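You operate a simulated robot arm through the tools that you are given. There is no shell and no other tool. Be economical: measure what you need, move in short steps, check, and stop when the job is done.

You run a simulated two-armed robot. Do the job below in one go: nothing can be reset, and whatever is moved stays where it is left.

TASK
Take the lid off the tub marked "setting" on the wooden packing table and lay it down there.
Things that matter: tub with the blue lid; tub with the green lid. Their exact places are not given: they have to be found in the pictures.

The check looks at the end state, three seconds after you hand in, the way a careful person would. Anything else that was tipped, shoved, dropped, spilled or broken makes it a failure. A push-on lid holds only when it is set on centred and level and pressed home; a screw cap is set on level and turned clockwise until tight.

THE ROBOT
Two 7-joint arms with two-finger grippers on one trunk, on a base that drives. Base frame: it is fixed to the floor where the robot stands at the start and does not move with it; the origin is under the middle of the robot, x ahead of it, y to its left, z up; the surface under the hand at the start is at about z = 800. Lengths are in mm, angles in degrees, forces in N, time in s.
The left shoulder is at the start at [24, 189, 1085], the right one opposite. With the tool pointing down near the work surface each hand reaches from about 180 to 760 mm from the robot's upright axis, wherever it stands, measured 20 degrees to its own side. Payload 2.2 kg a hand.
Tool frame (each hand has its own): the origin (TCP) lies between the finger pads and is the grasp point; the fingertips stand 19 mm ahead of it; z points along the fingers, y is the line along which they close. The gripper opens to 116 mm. The gripper's body begins 70 mm behind the TCP.
Orientation is told as [roll, pitch, yaw] about the base's x, y, z axes, in that order, counted from this pose: with the fingers straight down and closing along the base's y, the tool's x points along the base's -x, its y along +y and its z along -z.

THE INTERFACE
- The arms move only by the tool play_rows. It takes "left_deltas", "right_deltas" or both (then of equal length, played together; a hand with none holds still); each is a list of rows, each a list of 7 numbers: the turn, a rotation vector about the tool's x, y, z in units of 8 degrees (1.0 is 8 degrees), then the shift along the tool's x, y, z in units of 40 mm (1.0 is 40 mm), then the gripper command, from -1 (shut) to 1 (fully open), values between in proportion. In form: [[rx, ry, rz, dx, dy, dz, jaw], ...]. A call has 1 to 8 rows; each row shifts and turns the commanded pose from where the row before left it, along the tool's axes as they then stand. A call with a number of a shift or a turn outside -1 to 1 is refused whole. A row lasts 0.2 s, in which the tool goes at most 50 mm and 8.6 degrees; a call with a longer step from one row to the next is refused whole, and so is a gripper value outside its range. A pose out of reach is approached as far as the arm can. The call stops where the force on the tool passes 40 N (or 10 N more than at its start, if that is more) or the arm is blocked; 0.2 s more then pass. The fingers move at their own pace and stop on an object; they squeeze with about 43 N. The grip force told is the motor's: it shows also when the fingers shut on nothing. Time passes only in rows, and 0.2 s behind the last, so rows that do not move let the fingers close. It gives the time, the measured TCP pose, the force on the tool (base axes), the opening and the grip force at its end, in the units of the frame above (readings bear some noise), with the torque about the TCP (base axes, N m) and any sound that the robot's microphone picked up, and new pictures: "show" is both (left out), scene, wrist or none (wrist: the cameras of the hands that moved).
- Cameras (640 x 400 px; columns grow to the right, rows downward): "scene" is now at [131.5, -32.9, 1257.3]; the picture's right is [0.01, -1.00, -0.02], its down [-0.52, 0.01, -0.86] and it looks along [0.86, 0.02, -0.52] (base axes); focal length 268 px, centre (320, 200). "left" rides on the left gripper at [69, 15, -97] in its tool frame; the picture's right is [-0.22, 0.98, 0.00], its down [-0.76, -0.17, -0.63] and it looks along [-0.62, -0.14, 0.77] (tool axes); focal length 251 px, centre (320, 200). "right" rides on the right gripper at [69, -15, -97] in its tool frame; the picture's right is [0.21, 0.98, 0.00], its down [-0.76, 0.17, -0.63] and it looks along [-0.62, 0.14, 0.77] (tool axes); focal length 251 px, centre (320, 200).
- lift_body(by): slides the trunk up (or, below 0, down) by that many mm; the arms and the scene camera ride with it, the base frame stays. It gives what a move gives, with no picture.
- roll_base(legs): drives the robot by 1 to 6 legs, each [ahead, left, turn to the left] in mm, mm and degrees, along the robot's own axes; the way and the turn of a leg run together, so that a leg with both is an arc; at most 1500 mm and 180 degrees a leg. The arms and the cameras ride along, it lands a little off, and it stops where it bumps. It gives what a move gives, and a new picture of the scene camera.
- pan_tilt(pan, tilt): turns the head with the scene camera to pan (to the left, within 80 degrees either way) and tilt (down, from -29 to 69), counted from straight ahead of the robot. It gives what a move gives, and a new picture of the scene camera.
- point_at(camera, pixels): for up to 12 pixels [column, row] of the newest picture of that camera ("zoom" is the newest enlarged one), the place [x, y, z] in the base frame of the surface seen there, good to about 3 mm. The clock stands still meanwhile.
- close_up(camera, box): a new picture of the part [left, top, right, bottom] of that camera's present view, enlarged. The clock stands still meanwhile.
- hand_in(): hands the job in; it is judged then, once.

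Work in short steps. Measure before you move; look again where a grasp or a placing could have gone wrong, and mend it. You have 80 turns and 260 pictures in all, those below and enlarged ones among them. Open the grippers and draw the arms clear of the work before you hand the job in, unless the task says otherwise; then end with one line.

The tools are called after "Emit:" by a JSON object that holds its "method" and its "body". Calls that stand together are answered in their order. play_rows: Moves the arms, as the interface text tells. Its arguments: {"type":"object","properties":{"left_deltas":{"type":"array","items":{"type":"array","items":{"type":"number"}}},"right_deltas":{"type":"array","items":{"type":"array","items":{"type":"number"}}},"show":{"type":"string","enum":["both","scene","wrist","none"]}},"required":[]} The other tools are called the same way: lift_body (by) slides the trunk up or down; roll_base (legs) drives the base; pan_tilt (pan, tilt) turns the head that bears the scene camera; point_at (camera, pixels) gives the place of the surface under pixels of a picture; close_up (camera, box) takes an enlarged picture of a part of a camera's view; hand_in () hands the job in.

At the start:

```text
clock: 0.0
left_eef_pos: [473.8, 188.2, 1101.3]
left_tool_rot: [1.2, 0.0, -0.1]
left_ft_force: [-0.2, -1.3, 0.1]
left_torque: [0.03, 0.01, 0.0]
left_gripper_width: 116.2
left_grip_force: 0.0
right_eef_pos: [548.0, -213.4, 1121.3]
right_tool_rot: [1.2, 0.1, -0.2]
right_ft_force: [0.2, -1.0, -0.6]
right_torque: [0.09, -0.03, 0.01]
right_gripper_width: 115.9
right_grip_force: 0.1
trunk travel left (down, up): [-225.0, 265.0]
robot x, y, heading: [-1.2, -4.7, -0.1]
head pan, tilt: [0.7, 31.0]
```

scene: 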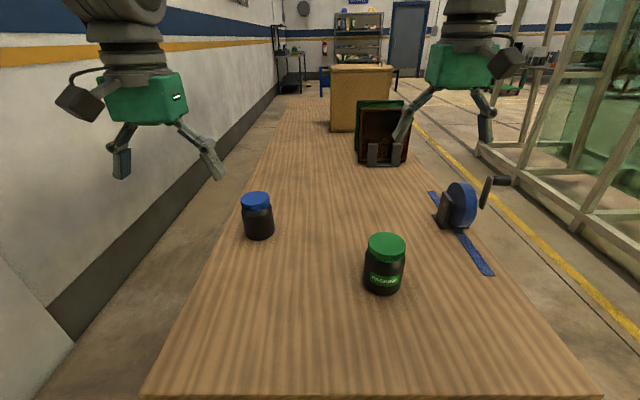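
right: 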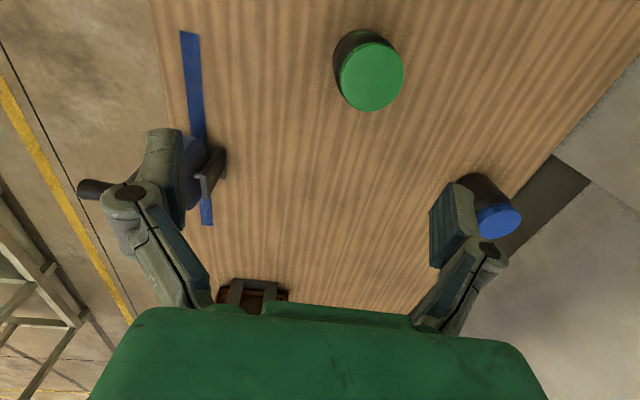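
left: 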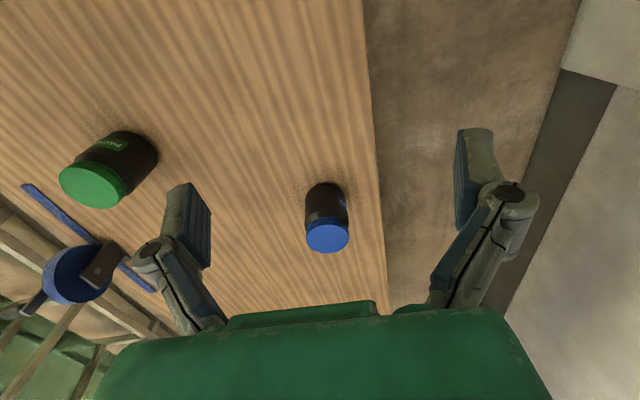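

Two tubs are in view: blue lid at about (257,215), green lid at about (385,263). I enlarge both to read their labels.

Emit:
{"method": "close_up", "body": {"camera": "scene", "box": [345, 225, 425, 300]}}

Emit:
{"method": "close_up", "body": {"camera": "scene", "box": [220, 180, 300, 250]}}

Emit:
{"method": "close_up", "body": {"camera": "left", "box": [280, 160, 380, 260]}}

Emit:
{"method": "point_at", "body": {"camera": "scene", "pixels": [[257, 196], [257, 203], [243, 201], [271, 201], [257, 209], [258, 225], [259, 238], [386, 237], [386, 246], [367, 245], [405, 245], [385, 290]]}}

```text
5.33 times, centred on (385, 262) of scene
```

zoom: 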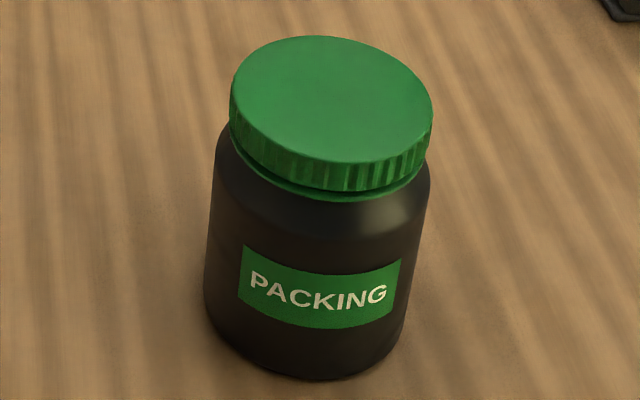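

```text
5.71 times, centred on (260, 215) of scene
```

zoom: 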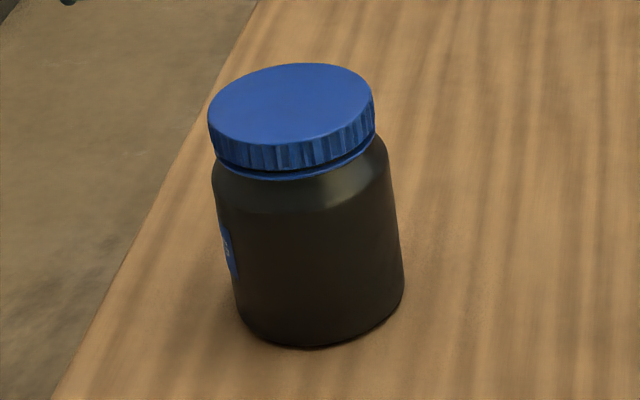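

```text
4.00 times, centred on (330, 210) of left
```

zoom: 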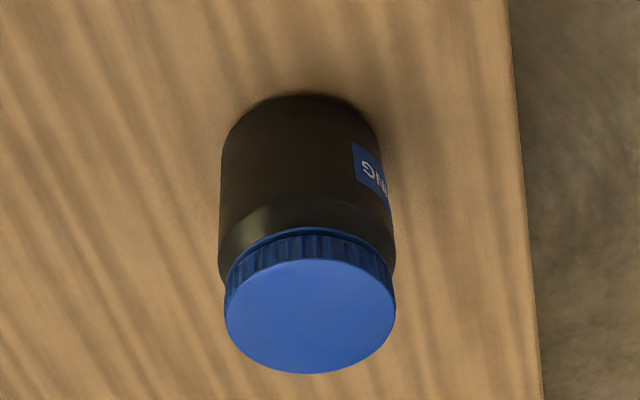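

```text
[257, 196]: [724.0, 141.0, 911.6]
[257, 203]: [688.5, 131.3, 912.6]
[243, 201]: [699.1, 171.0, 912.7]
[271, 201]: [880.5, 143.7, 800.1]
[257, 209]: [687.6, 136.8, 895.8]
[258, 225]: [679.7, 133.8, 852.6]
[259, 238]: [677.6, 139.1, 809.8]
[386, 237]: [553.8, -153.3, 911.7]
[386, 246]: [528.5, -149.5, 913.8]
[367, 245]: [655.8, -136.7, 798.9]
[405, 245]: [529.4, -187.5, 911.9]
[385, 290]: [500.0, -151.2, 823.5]
```

Green reads "PACKING" and the blue label ends in "NG" on its +y side, so blue is probably "SETTING". I measure the surroundings and tub details from the zoom of the left camera before planning.

Emit:
{"method": "point_at", "body": {"camera": "scene", "pixels": [[200, 395], [450, 395], [165, 355], [205, 255], [75, 345], [60, 320], [458, 225], [447, 215], [382, 165], [430, 190], [170, 200], [20, 240]]}}

Emit:
{"method": "point_at", "body": {"camera": "zoom", "pixels": [[310, 320], [230, 320], [390, 320], [310, 370], [310, 265], [310, 250], [300, 230], [300, 180], [300, 110], [232, 170], [375, 160], [370, 170]]}}

```text
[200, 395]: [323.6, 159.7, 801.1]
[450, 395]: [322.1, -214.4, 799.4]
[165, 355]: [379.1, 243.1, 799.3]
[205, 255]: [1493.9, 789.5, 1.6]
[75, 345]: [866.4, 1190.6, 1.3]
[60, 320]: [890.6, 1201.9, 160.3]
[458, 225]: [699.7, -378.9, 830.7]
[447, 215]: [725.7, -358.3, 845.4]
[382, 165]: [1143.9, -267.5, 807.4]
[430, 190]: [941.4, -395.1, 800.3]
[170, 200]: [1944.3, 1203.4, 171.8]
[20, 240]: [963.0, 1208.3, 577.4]
```

```text
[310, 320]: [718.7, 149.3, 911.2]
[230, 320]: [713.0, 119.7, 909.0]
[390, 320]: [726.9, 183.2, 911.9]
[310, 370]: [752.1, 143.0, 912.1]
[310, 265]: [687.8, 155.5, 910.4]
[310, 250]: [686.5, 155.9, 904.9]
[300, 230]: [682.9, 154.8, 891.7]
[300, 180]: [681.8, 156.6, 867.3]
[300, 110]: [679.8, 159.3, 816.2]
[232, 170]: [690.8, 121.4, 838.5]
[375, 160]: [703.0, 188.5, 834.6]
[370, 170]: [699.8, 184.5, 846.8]
```

The blue tub's lid is centred near (719,150), radius about 33, top z 912, body radius about 38. It is at the edge of reach from here, so I'll drive into the clear aisle between table (edge y≈243) and wall (y≈1200) and face the tub from its label side.

Emit:
{"method": "roll_base", "body": {"legs": [[0, 640, 0], [700, 0, 0]]}}

```text
clock: 7.0
left_eef_pos: [1163.1, 848.5, 1098.6]
left_tool_rot: [0.4, -0.1, 0.0]
left_ft_force: [-0.1, -0.7, 0.3]
left_torque: [0.03, 0.0, -0.02]
left_gripper_width: 116.2
left_grip_force: 0.1
right_eef_pos: [1236.5, 447.4, 1125.3]
right_tool_rot: [0.2, 0.1, -0.2]
right_ft_force: [-0.4, 0.0, -0.4]
right_torque: [0.04, 0.0, -0.01]
right_gripper_width: 116.1
right_grip_force: 0.1
trunk travel left (down, up): [-225.0, 265.0]
robot x, y, heading: [690.4, 642.6, 0.0]
head pan, tilt: [0.7, 31.0]
```

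scene: 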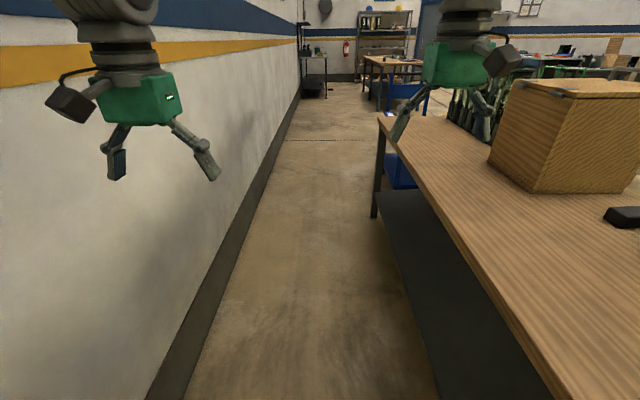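

The aisle is clear and the box is beyond the arm's sweep. Turn right by 90 to face the table.

Emit:
{"method": "roll_base", "body": {"legs": [[0, 0, -90]]}}

Emit:
{"method": "pan_tilt", "body": {"pan": 0, "tilt": 45}}

```text
clock: 11.2
left_eef_pos: [909.5, 173.8, 1100.2]
left_tool_rot: [0.3, -0.2, -89.5]
left_ft_force: [-0.6, -0.5, 0.5]
left_torque: [0.02, -0.04, 0.0]
left_gripper_width: 115.9
left_grip_force: 0.0
right_eef_pos: [509.6, 94.3, 1127.4]
right_tool_rot: [0.3, 0.0, -89.7]
right_ft_force: [-0.6, -0.1, -0.2]
right_torque: [-0.04, -0.03, 0.0]
right_gripper_width: 116.0
right_grip_force: 0.0
trunk travel left (down, up): [-225.0, 265.0]
robot x, y, heading: [689.3, 635.6, -89.4]
head pan, tilt: [0.7, 31.0]
```

scene: 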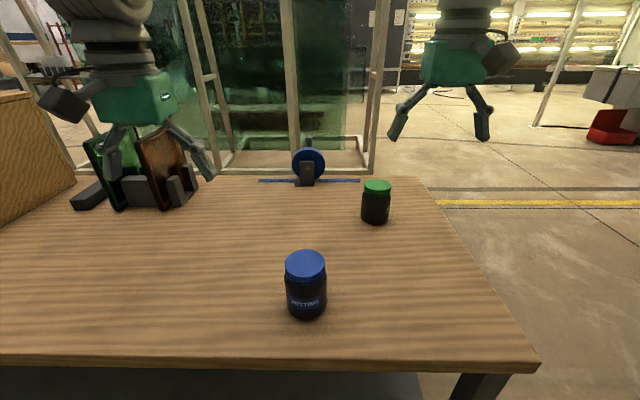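

```text
clock: 12.0
left_eef_pos: [906.3, 176.7, 1101.3]
left_tool_rot: [0.3, -0.5, -89.7]
left_ft_force: [-1.6, 0.2, 0.2]
left_torque: [-0.03, -0.13, 0.01]
left_gripper_width: 115.8
left_grip_force: 0.1
right_eef_pos: [506.0, 98.9, 1129.8]
right_tool_rot: [0.2, -0.3, -89.6]
right_ft_force: [-0.9, 0.3, -0.4]
right_torque: [0.03, -0.11, 0.04]
right_gripper_width: 116.0
right_grip_force: 0.1
trunk travel left (down, up): [-225.0, 265.0]
robot x, y, heading: [686.5, 638.5, -89.8]
head pan, tilt: [0.0, 45.0]
```

scene: 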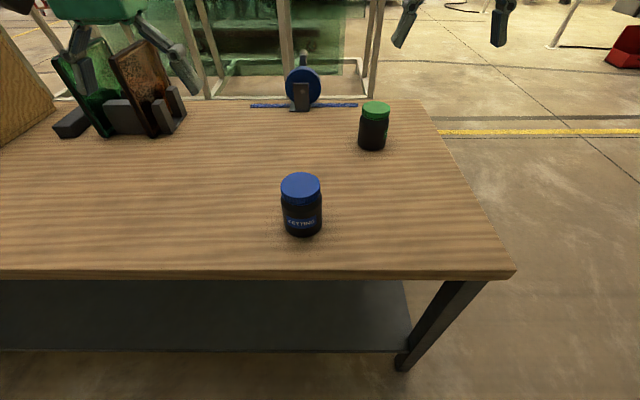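

The blue tub now faces me at about (301,205). I read the label and measure it.

Emit:
{"method": "close_up", "body": {"camera": "scene", "box": [266, 165, 338, 240]}}

Emit:
{"method": "point_at", "body": {"camera": "zoom", "pixels": [[310, 55], [310, 90], [310, 150], [220, 100], [400, 100], [310, 190], [310, 225], [310, 260], [310, 320], [310, 365], [230, 290], [400, 290]]}}

```text
5.33 times, centred on (302, 202) of scene
```

zoom: 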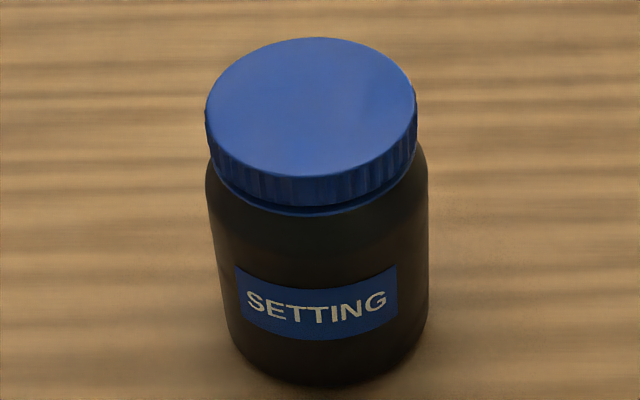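

```text
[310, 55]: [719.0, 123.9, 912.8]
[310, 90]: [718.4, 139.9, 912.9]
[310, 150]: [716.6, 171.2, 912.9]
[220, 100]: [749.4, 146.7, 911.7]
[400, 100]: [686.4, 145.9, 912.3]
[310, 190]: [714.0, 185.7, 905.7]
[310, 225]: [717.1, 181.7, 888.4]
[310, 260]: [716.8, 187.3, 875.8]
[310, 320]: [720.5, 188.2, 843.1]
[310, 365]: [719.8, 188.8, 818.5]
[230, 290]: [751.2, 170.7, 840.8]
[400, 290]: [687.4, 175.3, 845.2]
```

Label confirmed "SETTING"; tub axis about (718,150), lid ribbed from z≈890 to 912, like a screw cap. The right hand will hold the body from the side with a 30° downward slant; I turn it first, high up where it stands.

Emit:
{"method": "play_rows", "body": {"right_deltas": [[0, 0, -1, 0, 0, 0, 1], [0, 0, -1, 0, 0, 0, 1], [0, 0, -1, 0, 0, 0, 1], [0, 0, -1, 0, 0, 0, 1], [0, 0, -1, 0, 0, 0, 1], [0, -1, 0, 0, 0, 0, 1], [0, -1, 0, 0, 0, 0, 1], [0, -1, 0, 0, 0, 0, 1]], "show": "none"}}

Emit:
{"method": "play_rows", "body": {"right_deltas": [[0, -1, 0, 0, 0, 0, 1], [0, -1, 0, 0, 0, 0, 1], [0, -1, 0, 0, 0, 0, 1], [0, -1, 0, 0, 0, 0, 1], [0, -0.5, 0, 0, 0, 0, 1], [0, 0, 0, 0, 0, 0, 1]], "show": "scene"}}

```text
clock: 13.8
left_eef_pos: [913.3, 175.0, 1099.7]
left_tool_rot: [0.0, -0.5, -89.7]
left_ft_force: [0.3, -0.2, 0.6]
left_torque: [0.0, -0.05, -0.04]
left_gripper_width: 116.0
left_grip_force: 0.0
right_eef_pos: [514.1, 98.9, 1129.9]
right_tool_rot: [-0.3, -24.3, -49.4]
right_ft_force: [-0.4, -0.1, 0.5]
right_torque: [-0.01, -0.06, 0.04]
right_gripper_width: 115.8
right_grip_force: 0.1
trunk travel left (down, up): [-225.0, 265.0]
robot x, y, heading: [689.6, 635.4, -89.4]
head pan, tilt: [0.0, 45.0]
```

```text
clock: 15.2
left_eef_pos: [918.3, 174.9, 1099.2]
left_tool_rot: [-0.2, -0.5, -89.6]
left_ft_force: [-1.0, 0.4, 0.2]
left_torque: [0.0, 0.01, 0.02]
left_gripper_width: 115.9
left_grip_force: 0.0
right_eef_pos: [518.4, 97.9, 1131.6]
right_tool_rot: [-0.8, -60.0, -48.8]
right_ft_force: [-0.8, -0.1, -0.4]
right_torque: [-0.03, -0.02, 0.03]
right_gripper_width: 115.9
right_grip_force: 0.0
trunk travel left (down, up): [-225.0, 265.0]
robot x, y, heading: [686.8, 637.5, -89.4]
head pan, tilt: [0.0, 45.0]
```

scene: 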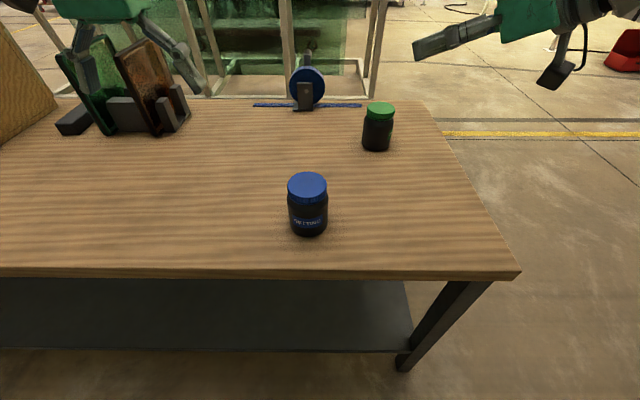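

Right hand is oriented as intended at (518,98,1132). Now I move it to a standoff 150 mm back from the tub at about (634,250,915).

Emit:
{"method": "play_rows", "body": {"right_deltas": [[0, 0, 0, 0.746, 0.667, 0.258, 1], [0, 0, 0, 0.746, 0.667, 0.258, 1], [0, 0, 0, 0.746, 0.667, 0.258, 1], [0, 0, 0, 0.746, 0.667, 0.258, 1], [0, 0, 0, 0.746, 0.667, 0.258, 1], [0, 0, 0, 0.746, 0.667, 0.258, 1], [0, 0, 0, 0.746, 0.667, 0.258, 1], [0, 0, 0, 0, 0, 0, 1]], "show": "both"}}

```text
clock: 17.0
left_eef_pos: [913.9, 175.6, 1100.6]
left_tool_rot: [-0.1, -0.6, -89.6]
left_ft_force: [-1.0, 0.0, -0.4]
left_torque: [0.0, -0.04, -0.02]
left_gripper_width: 116.1
left_grip_force: 0.1
right_eef_pos: [633.8, 236.9, 908.9]
right_tool_rot: [-0.5, -60.1, -49.1]
right_ft_force: [0.5, 0.6, -0.3]
right_torque: [-0.06, -0.05, 0.02]
right_gripper_width: 115.9
right_grip_force: 0.1
right hand out of reach, approached as far as the arm can: row 6, 7
trunk travel left (down, up): [-225.0, 265.0]
robot x, y, heading: [690.1, 639.2, -89.3]
head pan, tilt: [0.0, 45.0]
```

scene: 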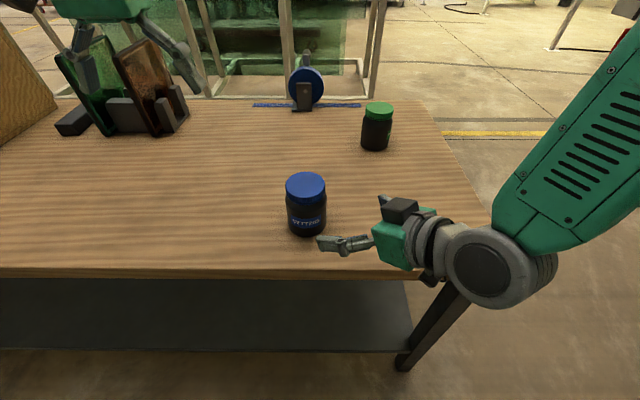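
right: 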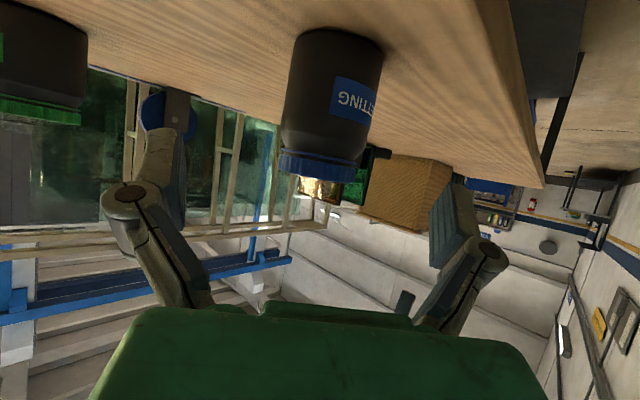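

The right hand stands at about (634,237,909), a little short. I check the finger tips and hand against the tub in the same picture before going in.

Emit:
{"method": "close_up", "body": {"camera": "scene", "box": [270, 160, 470, 290]}}

Emit:
{"method": "point_at", "body": {"camera": "scene", "pixels": [[322, 242], [345, 243], [381, 199], [400, 205], [400, 215], [390, 245], [306, 180], [306, 192], [289, 186], [323, 186], [310, 222], [428, 235]]}}

```text
3.08 times, centred on (370, 225) of scene
```

zoom: 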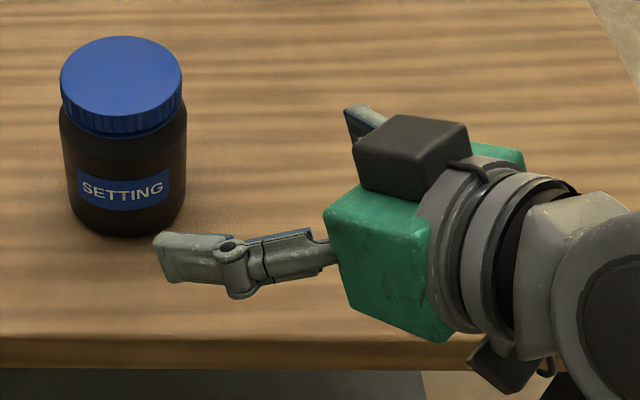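

```text
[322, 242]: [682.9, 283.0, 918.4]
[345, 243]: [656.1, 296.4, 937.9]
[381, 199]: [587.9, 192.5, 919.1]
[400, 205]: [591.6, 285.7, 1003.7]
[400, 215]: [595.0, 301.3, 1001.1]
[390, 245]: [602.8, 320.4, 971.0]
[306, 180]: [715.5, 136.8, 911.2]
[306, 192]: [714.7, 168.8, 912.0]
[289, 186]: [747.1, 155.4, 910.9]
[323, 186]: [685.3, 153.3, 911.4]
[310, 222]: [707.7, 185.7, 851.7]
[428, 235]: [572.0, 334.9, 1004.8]
```

The fingers straddle correctly with about 8 mm of sideways correction needed (+tool y). I advance 80 mm along the fingers and re-measure.

Emit:
{"method": "play_rows", "body": {"right_deltas": [[0, 0, 0, 0, 0.1, 0.7, 1], [0, 0, 0, 0, 0.1, 0.7, 1], [0, 0, 0, 0, 0, 0.6, 1], [0, 0, 0, 0, 0, 0, 1]], "show": "both"}}

```text
clock: 18.0
left_eef_pos: [914.0, 174.8, 1099.5]
left_tool_rot: [0.0, -0.5, -89.6]
left_ft_force: [0.2, 0.3, 0.3]
left_torque: [-0.01, -0.01, 0.01]
left_gripper_width: 115.9
left_grip_force: 0.1
right_eef_pos: [685.0, 187.7, 870.1]
right_tool_rot: [-0.8, -60.2, -49.1]
right_ft_force: [-0.7, -0.7, 0.1]
right_torque: [-0.01, -0.02, 0.02]
right_gripper_width: 115.8
right_grip_force: 0.1
trunk travel left (down, up): [-225.0, 265.0]
robot x, y, heading: [690.3, 636.5, -89.4]
head pan, tilt: [0.0, 45.0]
```

scene: 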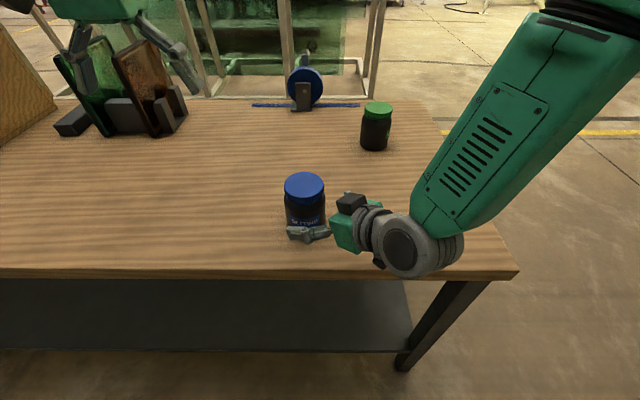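
right: 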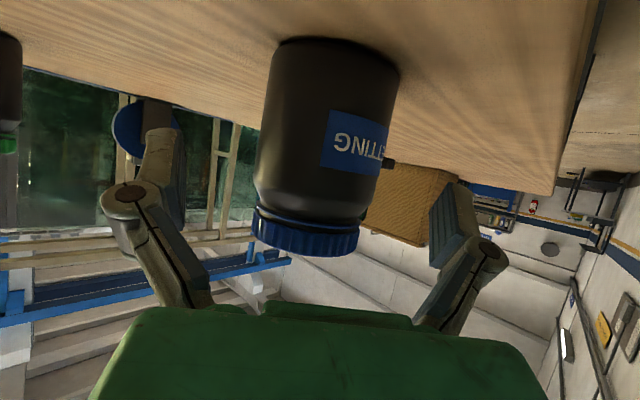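

Aligned; remaining about 50 mm along the fingers. I advance and check before closing.

Emit:
{"method": "play_rows", "body": {"right_deltas": [[0, 0, 0, 0.1, 0, 0.6, 1], [0, 0, 0, 0.1, 0, 0.6, 1], [0, 0, 0, 0, 0, 0, 1]], "show": "both"}}

Emit:
{"method": "close_up", "body": {"camera": "scene", "box": [250, 150, 410, 270]}}

```text
clock: 18.8
left_eef_pos: [916.3, 175.6, 1099.7]
left_tool_rot: [-0.1, -0.6, -89.6]
left_ft_force: [-0.5, -0.3, -0.3]
left_torque: [0.0, 0.0, 0.02]
left_gripper_width: 115.9
left_grip_force: 0.0
right_eef_pos: [711.5, 159.6, 840.0]
right_tool_rot: [-0.8, -60.1, -48.9]
right_ft_force: [-0.9, 0.2, -0.9]
right_torque: [0.01, -0.05, 0.0]
right_gripper_width: 116.1
right_grip_force: 0.2
trunk travel left (down, up): [-225.0, 265.0]
robot x, y, heading: [684.9, 640.2, -89.4]
head pan, tilt: [0.0, 45.0]
```

scene: 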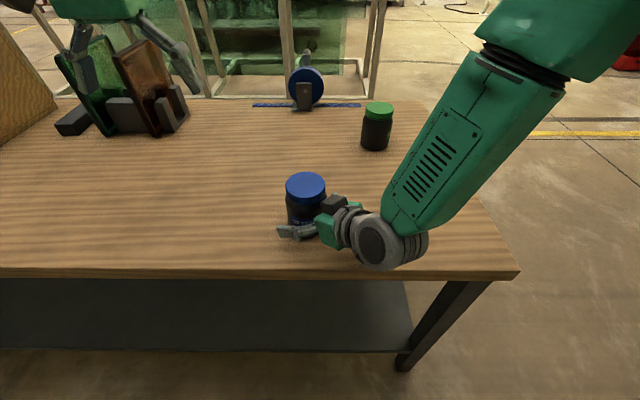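
right: 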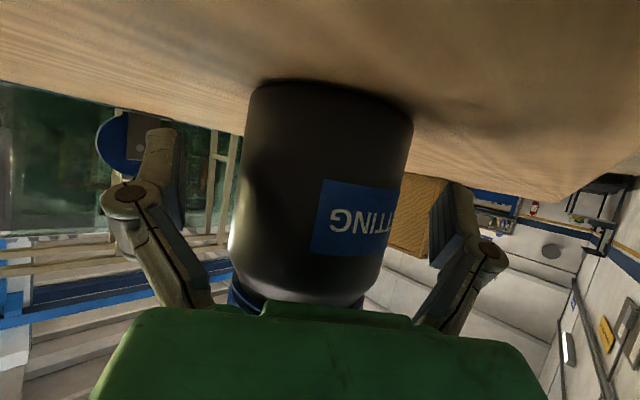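

```text
3.33 times, centred on (330, 210) of scene
```

zoom: 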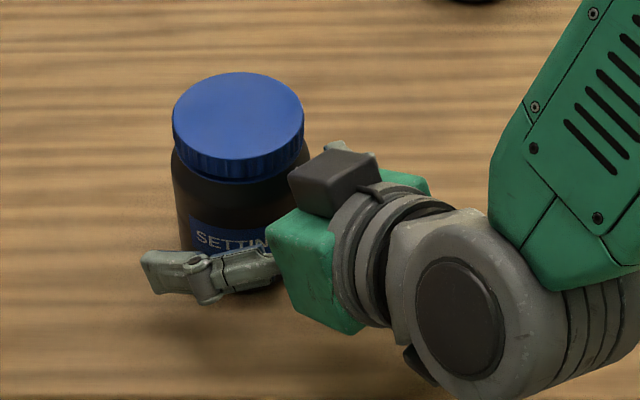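

The tub body is between the fingers. I close the right gripper on it.

Emit:
{"method": "play_rows", "body": {"right_deltas": [[0, 0, 0, 0, 0, 0, 0.6], [0, 0, 0, 0, 0, 0, 0.4], [0, 0, 0, 0, 0, 0, 0.2], [0, 0, 0, 0, 0, 0, -1], [0, 0, 0, 0, 0, 0, -1]], "show": "both"}}

Emit:
{"method": "close_up", "body": {"camera": "scene", "box": [250, 150, 410, 270]}}

Emit:
{"method": "point_at", "body": {"camera": "zoom", "pixels": [[240, 85], [240, 140], [180, 115], [298, 115], [330, 152], [295, 180], [320, 190], [350, 165], [375, 155], [240, 168]]}}

```text
clock: 20.0
left_eef_pos: [920.9, 174.1, 1097.0]
left_tool_rot: [-0.4, -0.5, -89.6]
left_ft_force: [0.2, -0.4, 0.7]
left_torque: [0.01, 0.01, 0.0]
left_gripper_width: 115.7
left_grip_force: 0.0
right_eef_pos: [715.1, 160.5, 838.7]
right_tool_rot: [-1.2, -59.9, -48.5]
right_ft_force: [0.2, -0.9, 0.0]
right_torque: [0.07, 0.07, -0.01]
right_gripper_width: 76.9
right_grip_force: 43.0
trunk travel left (down, up): [-225.0, 265.0]
robot x, y, heading: [687.4, 638.3, -89.7]
head pan, tilt: [0.0, 45.0]
```

scene: 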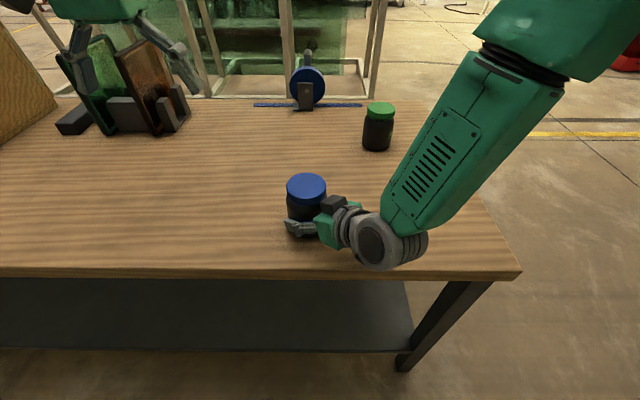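
right: 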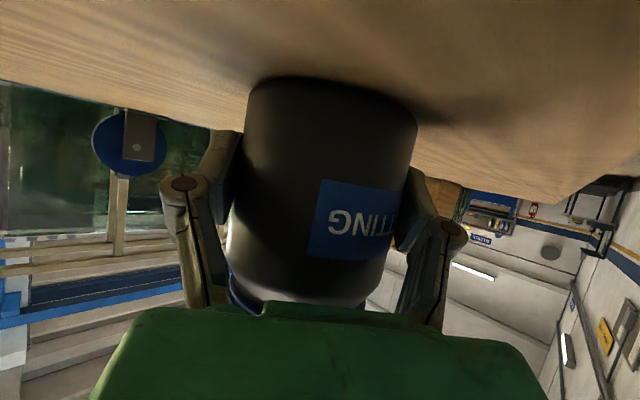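

```text
3.33 times, centred on (330, 210) of scene
```

zoom: 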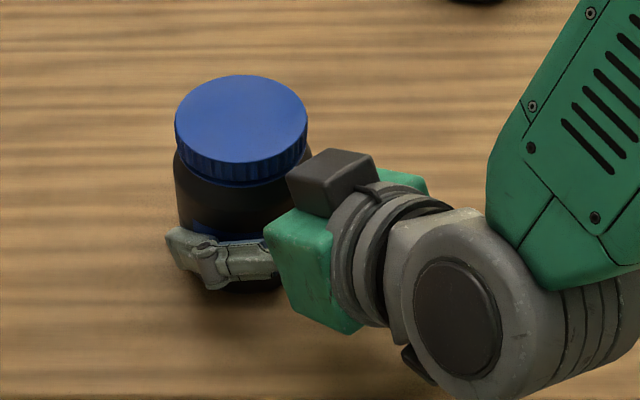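

```text
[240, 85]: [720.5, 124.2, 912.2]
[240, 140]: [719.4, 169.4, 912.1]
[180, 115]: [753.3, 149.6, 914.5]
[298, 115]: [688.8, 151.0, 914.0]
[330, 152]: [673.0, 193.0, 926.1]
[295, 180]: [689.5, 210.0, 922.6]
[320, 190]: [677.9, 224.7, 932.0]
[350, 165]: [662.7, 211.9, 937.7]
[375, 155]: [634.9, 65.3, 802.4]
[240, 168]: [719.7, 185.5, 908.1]
```

The tub is held (width 77), lid centre about (720,152), top 913. Now the left hand goes above the lid.

Emit:
{"method": "play_rows", "body": {"left_deltas": [[0, 0, 0, -0.115, -0.97, 0.3, 1], [0, 0, 0, -0.115, -0.97, 0.3, 1], [0, 0, 0, -0.115, -0.97, 0.3, 1], [0, 0, 0, -0.115, -0.97, 0.3, 1], [0, 0, 0, -0.115, -0.97, 0.3, 1], [0, 0, 0, 0, 0, 0, 1]], "show": "both"}}

```text
clock: 21.4
left_eef_pos: [725.9, 149.3, 1039.5]
left_tool_rot: [-0.3, -0.4, -89.5]
left_ft_force: [-0.3, -0.2, 0.0]
left_torque: [-0.04, 0.0, -0.01]
left_gripper_width: 115.9
left_grip_force: 0.1
right_eef_pos: [715.6, 159.2, 838.1]
right_tool_rot: [-1.0, -60.0, -48.7]
right_ft_force: [-1.3, 0.2, 2.6]
right_torque: [0.0, 0.15, 0.05]
right_gripper_width: 77.0
right_grip_force: 43.2
trunk travel left (down, up): [-225.0, 265.0]
robot x, y, heading: [688.9, 638.8, -89.3]
head pan, tilt: [0.0, 45.0]
```

scene: 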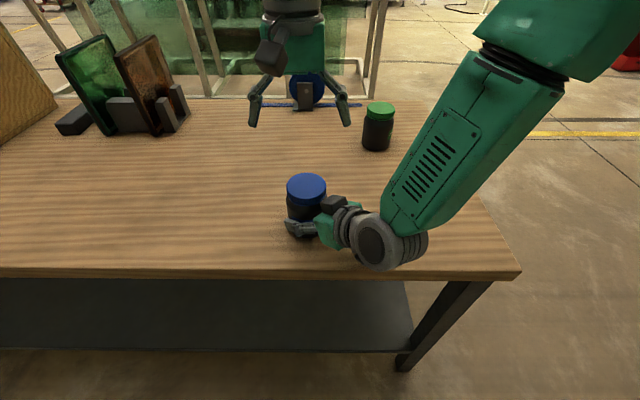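
left: 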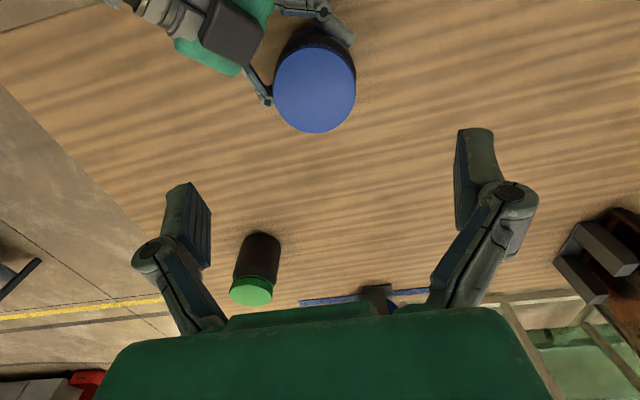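

The lid shows at (315,90) in the left picture. I compare lid and fingertips by measurement for centring.

Emit:
{"method": "point_at", "body": {"camera": "left", "pixels": [[315, 90], [278, 90], [352, 90], [315, 51], [315, 129], [185, 186], [470, 131], [200, 260], [460, 225]]}}

Emit:
{"method": "point_at", "body": {"camera": "scene", "pixels": [[252, 124], [346, 122], [253, 112], [345, 110], [306, 180], [306, 192], [290, 186], [323, 186]]}}

```text
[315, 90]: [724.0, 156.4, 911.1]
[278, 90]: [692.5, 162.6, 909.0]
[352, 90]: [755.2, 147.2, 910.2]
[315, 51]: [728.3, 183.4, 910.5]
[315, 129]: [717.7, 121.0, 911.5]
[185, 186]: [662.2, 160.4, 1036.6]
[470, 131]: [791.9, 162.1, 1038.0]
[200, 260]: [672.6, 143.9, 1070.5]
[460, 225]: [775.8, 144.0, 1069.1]
```

```text
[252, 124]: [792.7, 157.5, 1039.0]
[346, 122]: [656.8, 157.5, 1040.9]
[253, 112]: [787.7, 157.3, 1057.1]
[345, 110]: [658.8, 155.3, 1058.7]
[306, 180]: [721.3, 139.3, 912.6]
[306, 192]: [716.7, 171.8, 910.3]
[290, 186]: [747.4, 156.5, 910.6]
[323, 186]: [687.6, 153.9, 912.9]
```

Lid is about 4 mm toward +y and 4.5 mm toward −x of the gripper axis. I correct and descend part way.

Emit:
{"method": "play_rows", "body": {"left_deltas": [[0, 0, 0, 0.1, -0.11, 0.6, 1], [0, 0, 0, 0, 0, 0.7, 1], [0, 0, 0, 0, 0, 0.7, 1], [0, 0, 0, 0, 0, 0.5, 1], [0, 0, 0, 0, 0, 0, 1]], "show": "both"}}

Emit:
{"method": "close_up", "body": {"camera": "scene", "box": [230, 120, 390, 240]}}

```text
clock: 22.6
left_eef_pos: [725.3, 145.0, 957.9]
left_tool_rot: [-2.1, -1.8, -88.6]
left_ft_force: [0.2, -0.3, 0.4]
left_torque: [-0.01, -0.03, 0.01]
left_gripper_width: 115.8
left_grip_force: 0.0
right_eef_pos: [717.2, 158.8, 839.1]
right_tool_rot: [-1.0, -60.0, -48.7]
right_ft_force: [1.3, 0.8, 1.8]
right_torque: [0.13, -0.08, 0.02]
right_gripper_width: 77.0
right_grip_force: 42.7
trunk travel left (down, up): [-225.0, 265.0]
robot x, y, heading: [689.5, 637.3, -89.4]
head pan, tilt: [0.0, 45.0]
```

scene: 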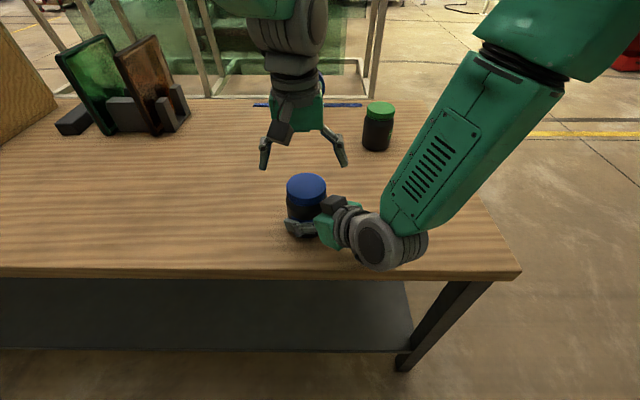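
left: 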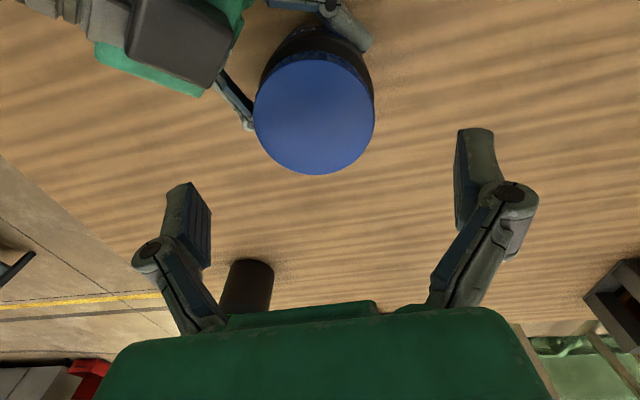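

```text
3.33 times, centred on (310, 180) of scene
```

zoom: 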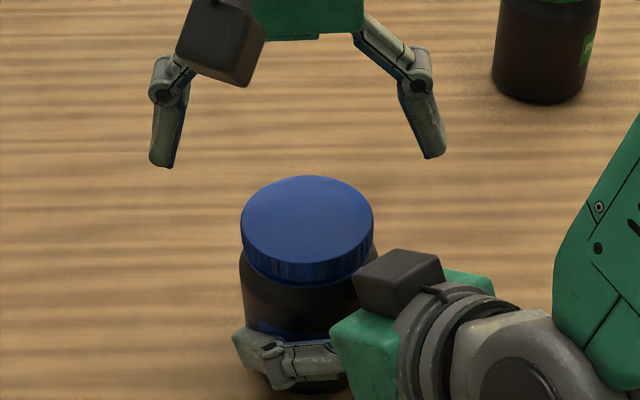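

The left hand shows a small tilt (−2°) and lag (z 958 vs 940 asked). I wait a moment and re-read.

Emit:
{"method": "play_rows", "body": {"left_deltas": [[0, 0, 0, 0, 0, 0, 1], [0, 0, 0, 0, 0, 0, 1], [0, 0, 0, 0, 0, 0, 1]], "show": "scene"}}

```text
clock: 23.4
left_eef_pos: [727.2, 144.1, 955.8]
left_tool_rot: [-2.0, -1.5, -88.4]
left_ft_force: [0.1, -0.5, -0.6]
left_torque: [0.02, -0.02, -0.02]
left_gripper_width: 115.8
left_grip_force: 0.1
right_eef_pos: [715.2, 159.7, 838.7]
right_tool_rot: [-1.0, -60.0, -48.8]
right_ft_force: [0.4, 0.2, 1.1]
right_torque: [0.09, -0.07, -0.02]
right_gripper_width: 76.9
right_grip_force: 43.4
trunk travel left (down, up): [-225.0, 265.0]
robot x, y, heading: [691.6, 637.2, -89.6]
head pan, tilt: [0.0, 45.0]
```

scene: 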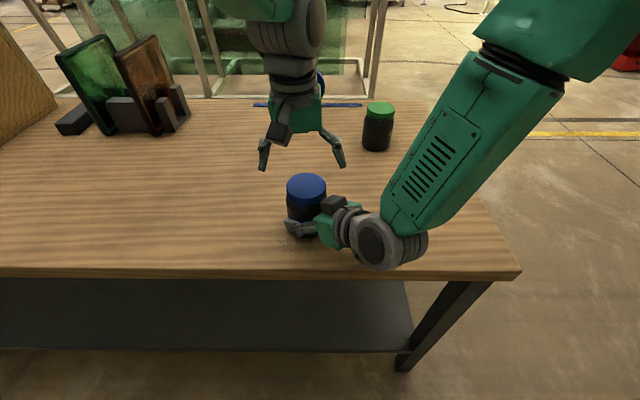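

No contact force, so it may be a joint limit. I try a small further descent to see whether it still follows.

Emit:
{"method": "play_rows", "body": {"left_deltas": [[0, 0, 0, 0, 0, 0.25, 1], [0, 0, 0, 0, 0, 0.25, 1], [0, 0, 0, 0, 0, 0, 1]], "show": "none"}}

```text
clock: 24.4
left_eef_pos: [728.4, 142.2, 945.9]
left_tool_rot: [-3.0, -2.2, -87.8]
left_ft_force: [-0.2, 0.5, 0.3]
left_torque: [-0.01, 0.0, -0.01]
left_gripper_width: 116.0
left_grip_force: 0.1
right_eef_pos: [714.8, 161.9, 840.2]
right_tool_rot: [-1.3, -60.0, -48.4]
right_ft_force: [0.1, 0.9, -0.1]
right_torque: [0.04, 0.04, 0.01]
right_gripper_width: 76.6
right_grip_force: 42.8
trunk travel left (down, up): [-225.0, 265.0]
robot x, y, heading: [694.4, 637.0, -89.5]
head pan, tilt: [0.0, 45.0]
stopped in row 3 (left hand): the arm was blocked; the commanded pose is now the measured one
```

The arm reports being blocked with no tool force. I look up with the head to see whether the arms touch.

Emit:
{"method": "pan_tilt", "body": {"pan": 0, "tilt": 15}}

```text
clock: 25.3
left_eef_pos: [726.3, 141.7, 946.3]
left_tool_rot: [-3.1, -2.2, -88.0]
left_ft_force: [0.1, 0.6, -0.7]
left_torque: [-0.02, -0.02, 0.03]
left_gripper_width: 116.2
left_grip_force: 0.1
right_eef_pos: [716.4, 162.3, 840.4]
right_tool_rot: [-1.3, -60.1, -48.5]
right_ft_force: [0.0, 0.8, 0.1]
right_torque: [0.02, 0.03, 0.05]
right_gripper_width: 76.8
right_grip_force: 43.0
trunk travel left (down, up): [-225.0, 265.0]
robot x, y, heading: [694.6, 636.2, -89.4]
head pan, tilt: [0.0, 15.0]
```

scene: 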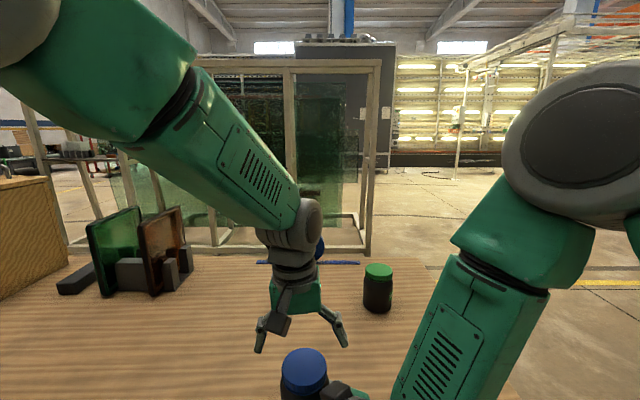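

No collision; the left arm is folded too tightly this close. I'll release the tub, retreat both hands, and back the base off about 100 mm (and 60 mm to the robot's right).

Emit:
{"method": "play_rows", "body": {"left_deltas": [[0, 0, 0, 0, 0, -0.8, 1], [0, 0, 0, 0, 0, -0.8, 1], [0, 0, 0, 0, 0, -0.8, 1], [0, 0, 0, 0, 0, 0, 1], [0, 0, 0, 0, 0, 0, 1], [0, 0, 0, 0, 0, 0, 1], [0, 0, 0, 0, 0, 0, 1]], "right_deltas": [[0, 0, 0, 0, 0, 0, 0.5], [0, 0, 0, 0, 0, 0, 1], [0, 0, 0, 0, 0, 0, 1], [0, 0, 0, 0, 0, -0.6, 1], [0, 0, 0, 0, 0, -0.6, 1], [0, 0, 0, 0, 0, -0.6, 1], [0, 0, 0, 0, 0, -0.6, 1]], "show": "none"}}

Emit:
{"method": "pan_tilt", "body": {"pan": 0, "tilt": 40}}

```text
clock: 26.9
left_eef_pos: [729.7, 147.5, 1040.7]
left_tool_rot: [-2.8, -2.2, -88.0]
left_ft_force: [0.5, 0.4, 0.2]
left_torque: [0.01, -0.01, 0.0]
left_gripper_width: 115.7
left_grip_force: 0.1
right_eef_pos: [662.2, 225.2, 889.6]
right_tool_rot: [-1.3, -60.3, -48.4]
right_ft_force: [-0.6, 0.7, -0.1]
right_torque: [0.0, 0.02, -0.01]
right_gripper_width: 116.0
right_grip_force: 0.0
trunk travel left (down, up): [-225.0, 265.0]
robot x, y, heading: [691.7, 638.2, -89.3]
head pan, tilt: [0.0, 15.0]
```

```text
clock: 27.8
left_eef_pos: [729.9, 147.2, 1039.4]
left_tool_rot: [-2.9, -2.1, -88.0]
left_ft_force: [-0.1, 0.5, -0.2]
left_torque: [0.03, 0.0, -0.02]
left_gripper_width: 115.8
left_grip_force: 0.1
right_eef_pos: [661.0, 225.1, 888.8]
right_tool_rot: [-1.3, -60.2, -48.5]
right_ft_force: [0.7, -0.2, 0.0]
right_torque: [0.01, -0.02, -0.03]
right_gripper_width: 116.0
right_grip_force: 0.0
trunk travel left (down, up): [-225.0, 265.0]
robot x, y, heading: [693.0, 638.7, -89.6]
head pan, tilt: [0.0, 40.0]
```

scene: 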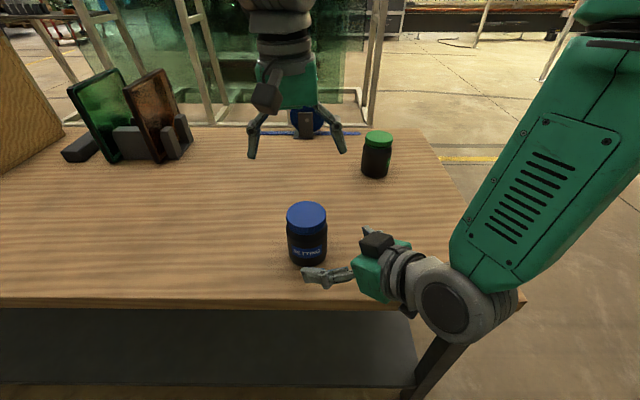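

The tub stands undisturbed and the hands are clear. Back the base off.

Emit:
{"method": "roll_base", "body": {"legs": [[-110, -70, 0]]}}

```text
clock: 29.1
left_eef_pos: [678.8, 256.1, 1038.8]
left_tool_rot: [-3.8, -2.1, -87.9]
left_ft_force: [1.1, 0.0, 0.4]
left_torque: [0.0, 0.12, 0.02]
left_gripper_width: 116.0
left_grip_force: 0.1
right_eef_pos: [607.6, 335.1, 890.2]
right_tool_rot: [-2.7, -59.5, -47.2]
right_ft_force: [1.7, 0.6, 0.3]
right_torque: [0.01, 0.08, -0.08]
right_gripper_width: 116.0
right_grip_force: 0.1
trunk travel left (down, up): [-225.0, 265.0]
robot x, y, heading: [623.0, 748.1, -89.4]
head pan, tilt: [0.0, 40.0]
```

scene: 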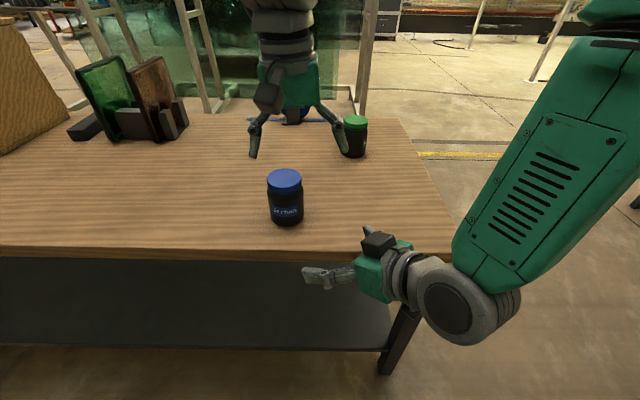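

Now straighten the left hand and bring it above the lid again at z≈1000.

Emit:
{"method": "play_rows", "body": {"left_deltas": [[-0.4, 0.26, 0.2, 0, 0, 0, 1], [0, 0, 0, -0.85, 0.33, 0.3, 1], [0, 0, 0, -0.85, 0.33, 0.3, 1], [0, 0, 0, -0.85, 0.33, 0.3, 1], [0, 0, 0, 0, 0, 0, 1], [0, 0, 0, 0, 0, 0, 1]], "show": "both"}}

```text
clock: 30.5
left_eef_pos: [706.9, 154.4, 1006.8]
left_tool_rot: [0.3, -0.2, -89.5]
left_ft_force: [0.1, -0.1, 0.2]
left_torque: [0.01, -0.01, 0.01]
left_gripper_width: 115.7
left_grip_force: 0.1
right_eef_pos: [598.2, 337.1, 889.9]
right_tool_rot: [-1.6, -60.2, -48.0]
right_ft_force: [0.2, 0.1, 0.0]
right_torque: [-0.01, -0.02, 0.01]
right_gripper_width: 115.7
right_grip_force: 0.1
trunk travel left (down, up): [-225.0, 265.0]
robot x, y, heading: [627.0, 743.3, -89.0]
head pan, tilt: [0.0, 40.0]
```

scene: 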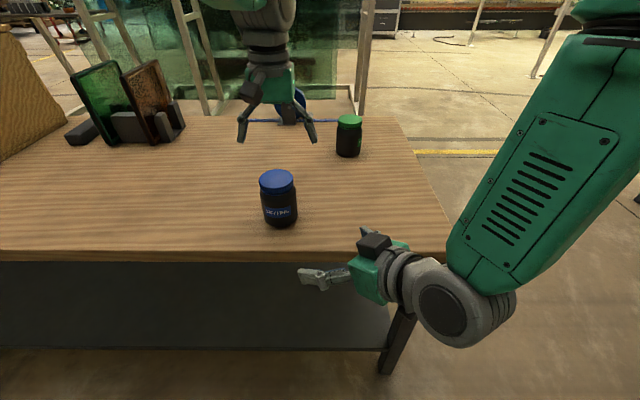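
left: 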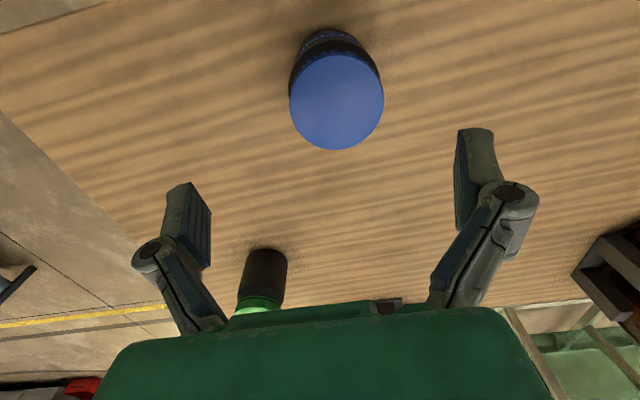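

Lid at (337,101) in the left picture. I measure centring.

Emit:
{"method": "point_at", "body": {"camera": "left", "pixels": [[337, 101], [293, 101], [381, 101], [337, 57], [337, 147], [185, 186], [470, 131]]}}

Emit:
{"method": "point_at", "body": {"camera": "scene", "pixels": [[241, 138], [313, 139], [277, 175], [277, 186], [262, 181], [292, 181]]}}

```text
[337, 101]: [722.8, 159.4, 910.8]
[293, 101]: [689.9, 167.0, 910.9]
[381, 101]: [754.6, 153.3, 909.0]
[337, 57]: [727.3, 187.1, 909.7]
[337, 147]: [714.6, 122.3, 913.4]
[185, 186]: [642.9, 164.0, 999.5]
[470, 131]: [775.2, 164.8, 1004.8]
```

```text
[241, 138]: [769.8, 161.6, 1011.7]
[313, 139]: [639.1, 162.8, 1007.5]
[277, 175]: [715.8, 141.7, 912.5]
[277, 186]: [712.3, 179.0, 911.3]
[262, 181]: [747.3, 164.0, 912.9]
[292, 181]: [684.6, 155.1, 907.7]
```

The lid lies about 12 mm toward +x and 4 mm toward +y of the gripper axis. Correct and descend to about z 930.

Emit:
{"method": "play_rows", "body": {"left_deltas": [[0, 0, 0, 0.1, 0.31, 0, 1], [0, 0, 0, 0, 0, 0.5, 1], [0, 0, 0, 0, 0, 0.5, 1], [0, 0, 0, 0, 0, 0.5, 1], [0, 0, 0, 0, 0, 0.4, 1], [0, 0, 0, 0, 0, 0, 1], [0, 0, 0, 0, 0, 0, 1]], "show": "both"}}

Emit:
{"method": "close_up", "body": {"camera": "scene", "box": [210, 110, 350, 240]}}

```text
clock: 32.1
left_eef_pos: [712.1, 158.1, 930.3]
left_tool_rot: [0.6, -0.3, -89.6]
left_ft_force: [-0.2, 0.5, 0.1]
left_torque: [-0.02, -0.02, 0.0]
left_gripper_width: 116.0
left_grip_force: 0.1
right_eef_pos: [590.8, 336.8, 888.9]
right_tool_rot: [-1.1, -60.4, -48.5]
right_ft_force: [0.3, 0.3, 0.1]
right_torque: [0.03, -0.02, 0.01]
right_gripper_width: 116.0
right_grip_force: 0.2
trunk travel left (down, up): [-225.0, 265.0]
robot x, y, heading: [623.6, 744.8, -89.4]
head pan, tilt: [0.0, 40.0]
```

scene: 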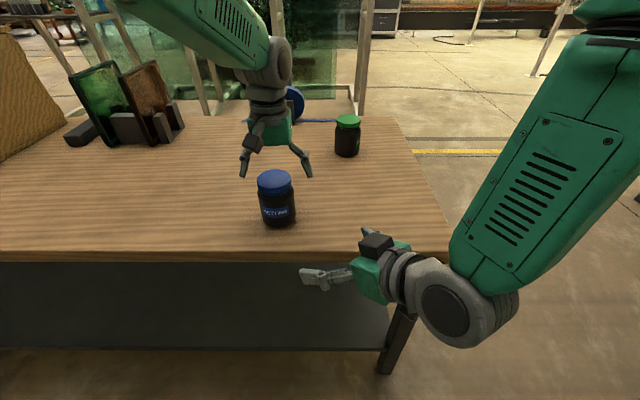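
left: 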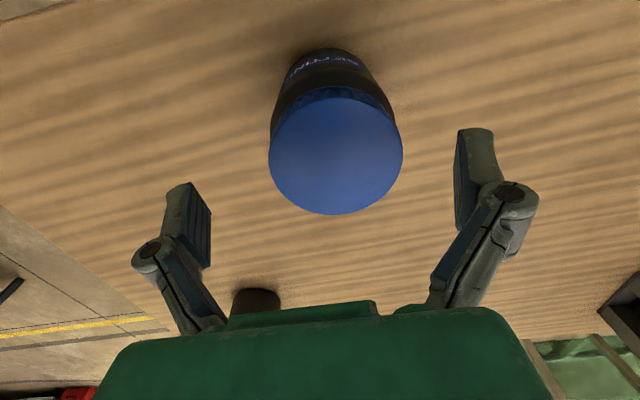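

```text
3.08 times, centred on (280, 175) of scene
```

zoom: 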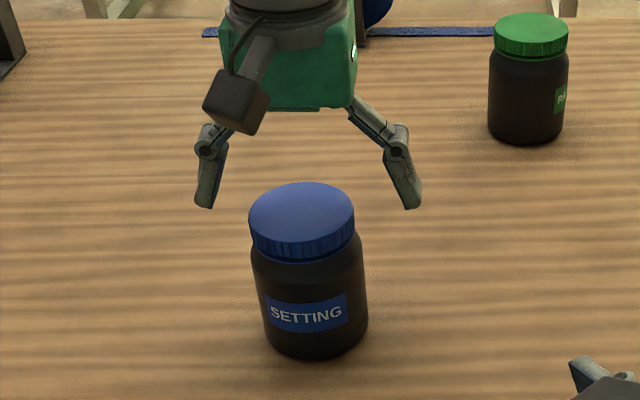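

Reach is fine now. Re-measure centring at this height.

Emit:
{"method": "point_at", "body": {"camera": "left", "pixels": [[336, 152], [273, 152], [400, 152], [336, 92], [336, 210], [185, 186], [470, 131], [200, 195], [462, 150]]}}

Emit:
{"method": "point_at", "body": {"camera": "zoom", "pixels": [[204, 205], [413, 205], [302, 190], [302, 235], [255, 212], [350, 212]]}}

```text
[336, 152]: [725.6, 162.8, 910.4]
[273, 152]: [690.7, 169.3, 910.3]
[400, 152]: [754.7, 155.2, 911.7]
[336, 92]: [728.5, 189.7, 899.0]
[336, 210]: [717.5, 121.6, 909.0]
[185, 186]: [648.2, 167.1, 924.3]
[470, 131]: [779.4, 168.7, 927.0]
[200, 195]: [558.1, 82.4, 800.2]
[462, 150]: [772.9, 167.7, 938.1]
```

```text
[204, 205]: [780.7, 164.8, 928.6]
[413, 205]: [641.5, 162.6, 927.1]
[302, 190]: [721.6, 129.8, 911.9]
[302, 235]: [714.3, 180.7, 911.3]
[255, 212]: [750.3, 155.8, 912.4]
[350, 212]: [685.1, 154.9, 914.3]
```

Shift another 7 mm along +x and descend to z≈911, fingers open, astride the lid.

Emit:
{"method": "play_rows", "body": {"left_deltas": [[0, 0, 0, 0.05, 0.18, 0, 1], [0, 0, 0, 0, 0, 0.25, 1], [0, 0, 0, 0, 0, 0.22, 1], [0, 0, 0, 0, 0, 0, 1]], "show": "both"}}

Emit:
{"method": "close_up", "body": {"camera": "scene", "box": [210, 110, 350, 240]}}

```text
clock: 33.1
left_eef_pos: [728.1, 161.2, 911.2]
left_tool_rot: [0.1, -0.3, -89.7]
left_ft_force: [-0.6, -0.9, 0.0]
left_torque: [-0.02, 0.03, 0.01]
left_gripper_width: 116.0
left_grip_force: 0.2
right_eef_pos: [598.4, 338.1, 890.2]
right_tool_rot: [-1.9, -60.3, -47.8]
right_ft_force: [1.5, 0.0, 0.5]
right_torque: [0.03, 0.0, -0.01]
right_gripper_width: 115.9
right_grip_force: 0.1
trunk travel left (down, up): [-225.0, 265.0]
robot x, y, heading: [622.4, 746.1, -89.6]
head pan, tilt: [0.0, 40.0]
```

scene: 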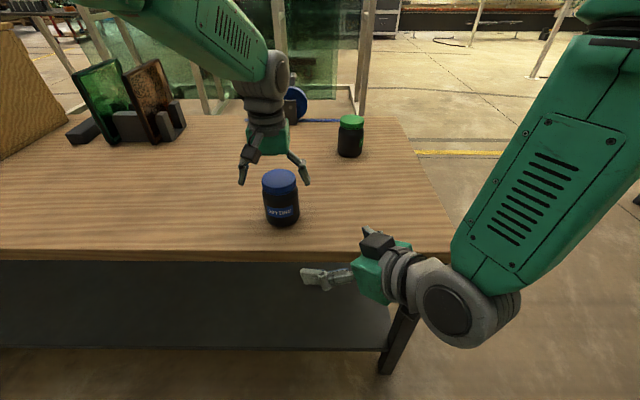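
left: 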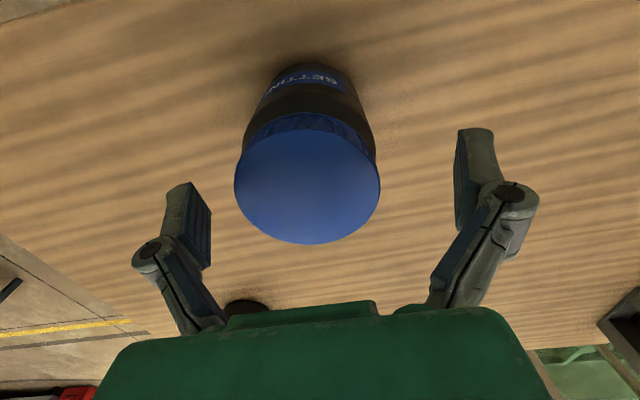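

```text
3.08 times, centred on (280, 175) of scene
```

zoom: 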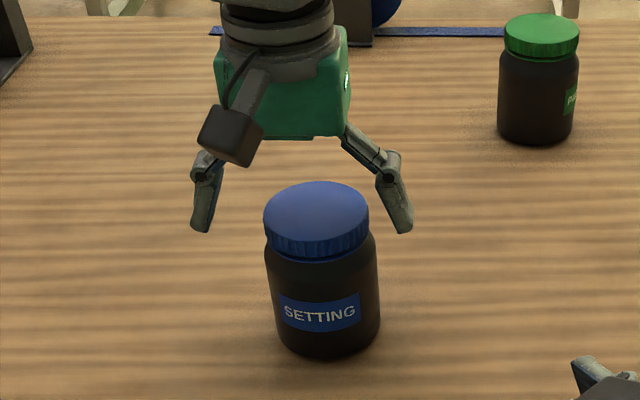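

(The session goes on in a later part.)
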